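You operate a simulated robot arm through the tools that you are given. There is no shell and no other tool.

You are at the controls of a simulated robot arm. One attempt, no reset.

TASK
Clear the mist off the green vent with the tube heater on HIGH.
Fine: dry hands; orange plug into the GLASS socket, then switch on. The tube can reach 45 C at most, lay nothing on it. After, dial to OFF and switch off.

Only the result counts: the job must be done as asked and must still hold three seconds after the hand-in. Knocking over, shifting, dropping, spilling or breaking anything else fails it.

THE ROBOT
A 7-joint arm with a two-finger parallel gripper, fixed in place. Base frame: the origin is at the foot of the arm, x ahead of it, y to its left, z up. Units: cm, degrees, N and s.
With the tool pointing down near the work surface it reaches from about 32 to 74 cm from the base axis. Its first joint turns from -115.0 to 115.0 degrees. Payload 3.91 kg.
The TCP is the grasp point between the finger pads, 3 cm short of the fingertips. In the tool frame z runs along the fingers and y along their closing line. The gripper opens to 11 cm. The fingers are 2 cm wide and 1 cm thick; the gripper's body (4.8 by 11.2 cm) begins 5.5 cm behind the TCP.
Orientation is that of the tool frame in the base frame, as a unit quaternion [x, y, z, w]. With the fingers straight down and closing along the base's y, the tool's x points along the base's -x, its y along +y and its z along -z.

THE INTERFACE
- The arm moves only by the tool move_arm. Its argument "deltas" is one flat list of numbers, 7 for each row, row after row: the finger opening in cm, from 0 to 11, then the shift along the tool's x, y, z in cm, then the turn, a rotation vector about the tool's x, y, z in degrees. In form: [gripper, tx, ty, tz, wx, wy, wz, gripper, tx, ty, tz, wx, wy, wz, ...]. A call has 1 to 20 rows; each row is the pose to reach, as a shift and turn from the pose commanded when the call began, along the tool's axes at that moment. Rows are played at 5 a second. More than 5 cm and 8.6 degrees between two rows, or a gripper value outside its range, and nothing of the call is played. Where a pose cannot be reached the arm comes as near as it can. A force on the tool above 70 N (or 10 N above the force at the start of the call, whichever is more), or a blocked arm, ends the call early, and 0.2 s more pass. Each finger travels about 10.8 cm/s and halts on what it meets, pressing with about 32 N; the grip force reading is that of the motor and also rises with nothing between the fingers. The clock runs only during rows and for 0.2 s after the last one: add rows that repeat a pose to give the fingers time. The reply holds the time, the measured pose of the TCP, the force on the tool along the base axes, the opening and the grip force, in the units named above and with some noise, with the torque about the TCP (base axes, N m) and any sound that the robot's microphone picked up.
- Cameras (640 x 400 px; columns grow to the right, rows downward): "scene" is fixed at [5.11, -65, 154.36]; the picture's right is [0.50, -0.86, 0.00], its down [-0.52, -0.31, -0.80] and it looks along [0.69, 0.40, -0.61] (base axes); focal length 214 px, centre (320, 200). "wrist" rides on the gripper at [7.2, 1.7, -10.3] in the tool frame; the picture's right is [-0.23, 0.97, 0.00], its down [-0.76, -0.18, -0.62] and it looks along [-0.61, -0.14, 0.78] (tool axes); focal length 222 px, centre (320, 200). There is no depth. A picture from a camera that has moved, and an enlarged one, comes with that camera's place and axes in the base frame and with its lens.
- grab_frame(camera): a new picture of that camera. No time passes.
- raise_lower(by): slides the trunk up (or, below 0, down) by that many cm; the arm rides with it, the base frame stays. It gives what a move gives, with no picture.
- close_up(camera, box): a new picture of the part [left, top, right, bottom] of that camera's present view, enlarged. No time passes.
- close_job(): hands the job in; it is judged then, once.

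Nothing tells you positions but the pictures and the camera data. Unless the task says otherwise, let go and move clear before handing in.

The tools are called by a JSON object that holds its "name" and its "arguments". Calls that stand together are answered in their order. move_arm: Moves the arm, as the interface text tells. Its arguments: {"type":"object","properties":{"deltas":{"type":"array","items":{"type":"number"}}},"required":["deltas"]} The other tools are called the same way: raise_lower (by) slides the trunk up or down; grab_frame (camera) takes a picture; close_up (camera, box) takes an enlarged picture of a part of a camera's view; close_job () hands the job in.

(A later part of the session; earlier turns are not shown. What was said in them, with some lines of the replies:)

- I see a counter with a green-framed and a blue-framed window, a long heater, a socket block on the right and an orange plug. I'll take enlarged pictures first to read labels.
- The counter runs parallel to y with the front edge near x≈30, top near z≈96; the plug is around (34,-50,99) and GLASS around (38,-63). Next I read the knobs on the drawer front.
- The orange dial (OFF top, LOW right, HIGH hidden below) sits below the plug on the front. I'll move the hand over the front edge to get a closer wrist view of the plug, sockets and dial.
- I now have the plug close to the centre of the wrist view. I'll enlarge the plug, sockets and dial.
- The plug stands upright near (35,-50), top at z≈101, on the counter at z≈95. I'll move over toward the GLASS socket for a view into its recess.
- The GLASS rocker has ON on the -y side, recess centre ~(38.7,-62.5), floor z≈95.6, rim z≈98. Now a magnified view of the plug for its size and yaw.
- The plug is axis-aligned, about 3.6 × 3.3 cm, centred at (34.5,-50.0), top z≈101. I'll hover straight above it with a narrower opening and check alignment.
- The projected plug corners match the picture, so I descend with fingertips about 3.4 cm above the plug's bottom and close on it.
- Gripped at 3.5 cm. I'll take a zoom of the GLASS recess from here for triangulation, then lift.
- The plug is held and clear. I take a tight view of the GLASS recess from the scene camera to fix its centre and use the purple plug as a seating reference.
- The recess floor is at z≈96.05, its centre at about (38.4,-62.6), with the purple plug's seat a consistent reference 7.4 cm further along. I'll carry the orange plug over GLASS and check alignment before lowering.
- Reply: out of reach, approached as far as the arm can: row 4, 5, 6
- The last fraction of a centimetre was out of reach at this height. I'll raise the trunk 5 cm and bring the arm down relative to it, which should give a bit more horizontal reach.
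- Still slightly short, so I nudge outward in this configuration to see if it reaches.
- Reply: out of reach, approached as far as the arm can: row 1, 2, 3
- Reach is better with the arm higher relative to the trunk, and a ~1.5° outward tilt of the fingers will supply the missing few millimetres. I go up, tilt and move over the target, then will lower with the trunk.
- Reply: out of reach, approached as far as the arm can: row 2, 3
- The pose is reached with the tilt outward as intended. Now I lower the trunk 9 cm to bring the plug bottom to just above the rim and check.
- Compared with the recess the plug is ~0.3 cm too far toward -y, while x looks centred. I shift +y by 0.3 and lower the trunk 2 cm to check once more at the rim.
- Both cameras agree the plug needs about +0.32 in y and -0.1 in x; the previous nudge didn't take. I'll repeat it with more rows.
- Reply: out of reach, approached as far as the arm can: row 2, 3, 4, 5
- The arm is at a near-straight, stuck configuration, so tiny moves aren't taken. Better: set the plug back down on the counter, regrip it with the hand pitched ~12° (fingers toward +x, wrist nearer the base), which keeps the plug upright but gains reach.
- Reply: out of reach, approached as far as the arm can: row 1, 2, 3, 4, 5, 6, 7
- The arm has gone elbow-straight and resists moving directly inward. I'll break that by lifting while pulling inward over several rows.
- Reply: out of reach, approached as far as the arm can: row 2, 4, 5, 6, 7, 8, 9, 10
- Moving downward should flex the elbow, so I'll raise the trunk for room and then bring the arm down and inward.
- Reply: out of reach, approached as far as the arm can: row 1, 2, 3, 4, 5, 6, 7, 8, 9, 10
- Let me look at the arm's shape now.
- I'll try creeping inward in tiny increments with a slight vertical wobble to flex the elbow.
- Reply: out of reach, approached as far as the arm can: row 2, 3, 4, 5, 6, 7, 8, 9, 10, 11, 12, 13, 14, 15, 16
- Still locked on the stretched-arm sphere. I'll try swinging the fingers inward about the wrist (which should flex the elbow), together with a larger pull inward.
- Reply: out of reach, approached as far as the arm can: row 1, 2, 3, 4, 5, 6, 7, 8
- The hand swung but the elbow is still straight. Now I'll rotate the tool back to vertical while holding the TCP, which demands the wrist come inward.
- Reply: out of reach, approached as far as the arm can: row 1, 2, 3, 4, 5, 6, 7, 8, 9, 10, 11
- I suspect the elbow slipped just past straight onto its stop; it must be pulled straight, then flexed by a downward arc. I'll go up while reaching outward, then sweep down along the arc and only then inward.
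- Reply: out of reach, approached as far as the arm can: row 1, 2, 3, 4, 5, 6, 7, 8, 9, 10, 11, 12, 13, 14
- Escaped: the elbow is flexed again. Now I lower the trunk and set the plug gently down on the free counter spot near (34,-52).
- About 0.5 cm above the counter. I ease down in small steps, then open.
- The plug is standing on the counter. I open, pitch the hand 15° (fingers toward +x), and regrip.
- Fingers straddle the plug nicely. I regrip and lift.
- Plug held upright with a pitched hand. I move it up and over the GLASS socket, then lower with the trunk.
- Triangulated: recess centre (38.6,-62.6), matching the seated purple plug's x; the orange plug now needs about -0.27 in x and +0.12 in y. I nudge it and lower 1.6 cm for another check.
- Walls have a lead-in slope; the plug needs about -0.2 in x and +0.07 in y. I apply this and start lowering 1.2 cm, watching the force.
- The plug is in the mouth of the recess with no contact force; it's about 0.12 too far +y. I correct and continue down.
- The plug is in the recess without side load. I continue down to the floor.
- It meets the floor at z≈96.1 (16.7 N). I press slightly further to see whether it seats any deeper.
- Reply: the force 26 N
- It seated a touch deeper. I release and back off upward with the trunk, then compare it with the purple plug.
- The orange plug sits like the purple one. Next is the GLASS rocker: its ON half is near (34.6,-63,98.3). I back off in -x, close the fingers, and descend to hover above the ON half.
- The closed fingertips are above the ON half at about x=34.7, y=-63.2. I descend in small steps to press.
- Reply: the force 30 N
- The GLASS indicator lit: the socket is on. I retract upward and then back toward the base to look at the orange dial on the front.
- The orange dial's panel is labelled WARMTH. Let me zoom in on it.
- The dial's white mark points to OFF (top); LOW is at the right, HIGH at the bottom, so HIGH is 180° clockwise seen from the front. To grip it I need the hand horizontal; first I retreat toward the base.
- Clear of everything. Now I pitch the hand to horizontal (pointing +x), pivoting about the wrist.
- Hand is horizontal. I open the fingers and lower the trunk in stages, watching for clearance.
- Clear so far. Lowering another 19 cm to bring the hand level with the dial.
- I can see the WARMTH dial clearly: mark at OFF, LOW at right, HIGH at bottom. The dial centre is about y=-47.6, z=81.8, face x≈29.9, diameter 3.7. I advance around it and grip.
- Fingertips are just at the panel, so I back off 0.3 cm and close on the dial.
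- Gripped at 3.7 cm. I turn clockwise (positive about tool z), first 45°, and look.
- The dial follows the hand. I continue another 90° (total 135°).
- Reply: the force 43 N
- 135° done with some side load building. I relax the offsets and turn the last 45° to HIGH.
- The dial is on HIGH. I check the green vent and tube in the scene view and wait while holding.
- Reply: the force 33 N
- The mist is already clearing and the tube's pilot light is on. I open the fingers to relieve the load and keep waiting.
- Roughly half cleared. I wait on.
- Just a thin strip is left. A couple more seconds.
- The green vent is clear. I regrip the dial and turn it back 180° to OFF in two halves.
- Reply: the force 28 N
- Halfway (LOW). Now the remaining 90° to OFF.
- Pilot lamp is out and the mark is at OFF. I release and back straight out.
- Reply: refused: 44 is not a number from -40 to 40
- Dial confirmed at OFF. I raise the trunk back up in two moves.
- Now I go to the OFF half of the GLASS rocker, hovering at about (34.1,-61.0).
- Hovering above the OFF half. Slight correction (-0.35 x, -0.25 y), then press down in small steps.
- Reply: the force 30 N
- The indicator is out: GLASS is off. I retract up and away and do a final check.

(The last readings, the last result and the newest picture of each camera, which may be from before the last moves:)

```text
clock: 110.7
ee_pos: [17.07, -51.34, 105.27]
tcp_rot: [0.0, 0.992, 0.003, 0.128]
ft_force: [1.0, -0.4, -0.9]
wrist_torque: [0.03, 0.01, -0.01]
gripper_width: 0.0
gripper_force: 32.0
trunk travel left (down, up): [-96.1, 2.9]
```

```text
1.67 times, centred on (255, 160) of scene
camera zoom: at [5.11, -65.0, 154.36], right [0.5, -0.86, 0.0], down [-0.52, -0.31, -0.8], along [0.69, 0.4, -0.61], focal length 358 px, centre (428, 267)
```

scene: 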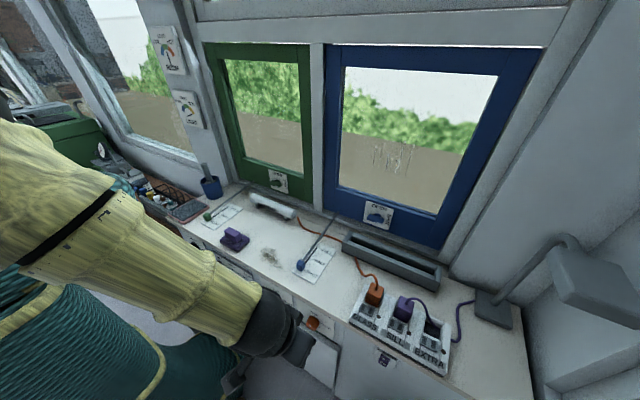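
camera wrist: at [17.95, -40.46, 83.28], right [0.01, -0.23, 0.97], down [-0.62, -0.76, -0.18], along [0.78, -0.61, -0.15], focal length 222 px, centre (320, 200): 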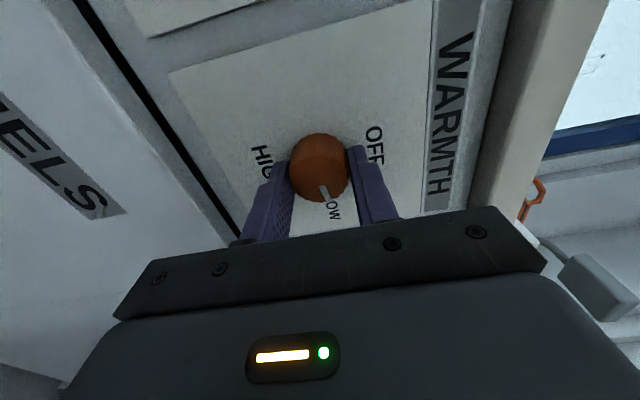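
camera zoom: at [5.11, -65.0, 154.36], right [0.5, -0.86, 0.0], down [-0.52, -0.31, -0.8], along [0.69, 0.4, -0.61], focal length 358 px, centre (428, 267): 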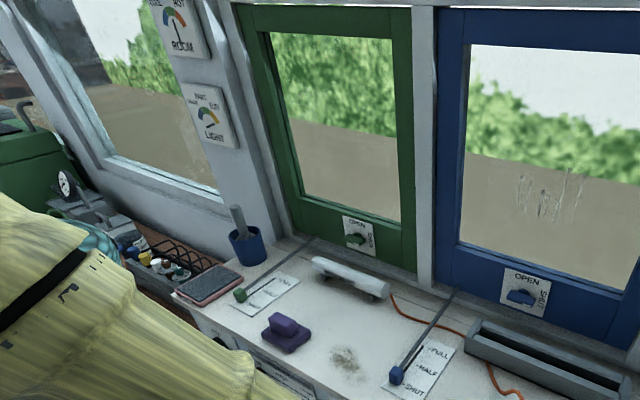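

The green vent is clear. The WARMTH dial and the GLASS switch are both at OFF, nothing else looks disturbed, and the hand is clear, so I'm handing in.

{"name": "close_job", "arguments": {}}

```text
The job is handed in.
```

The green vent is clear of mist, and the job is handed in. I don't have the judge's result yet.

- **Heater:** I put the orange plug into the GLASS socket and switched it on. I turned the WARMTH dial to HIGH, and the mist cleared in about 12 seconds.
- **Afterwards:** I turned the dial back to OFF and then switched GLASS off. Both the tube's light and the socket's light went out.
- **Plug:** It is still in the GLASS socket.
- **Setback:** On the first try at the socket the arm locked at full stretch. I freed it, set the plug down on the counter and gripped it again at a slight tilt, and then it went in.
- **Surroundings:** In the final pictures, nothing else on the counter looks knocked or shifted, and the hand is clear.
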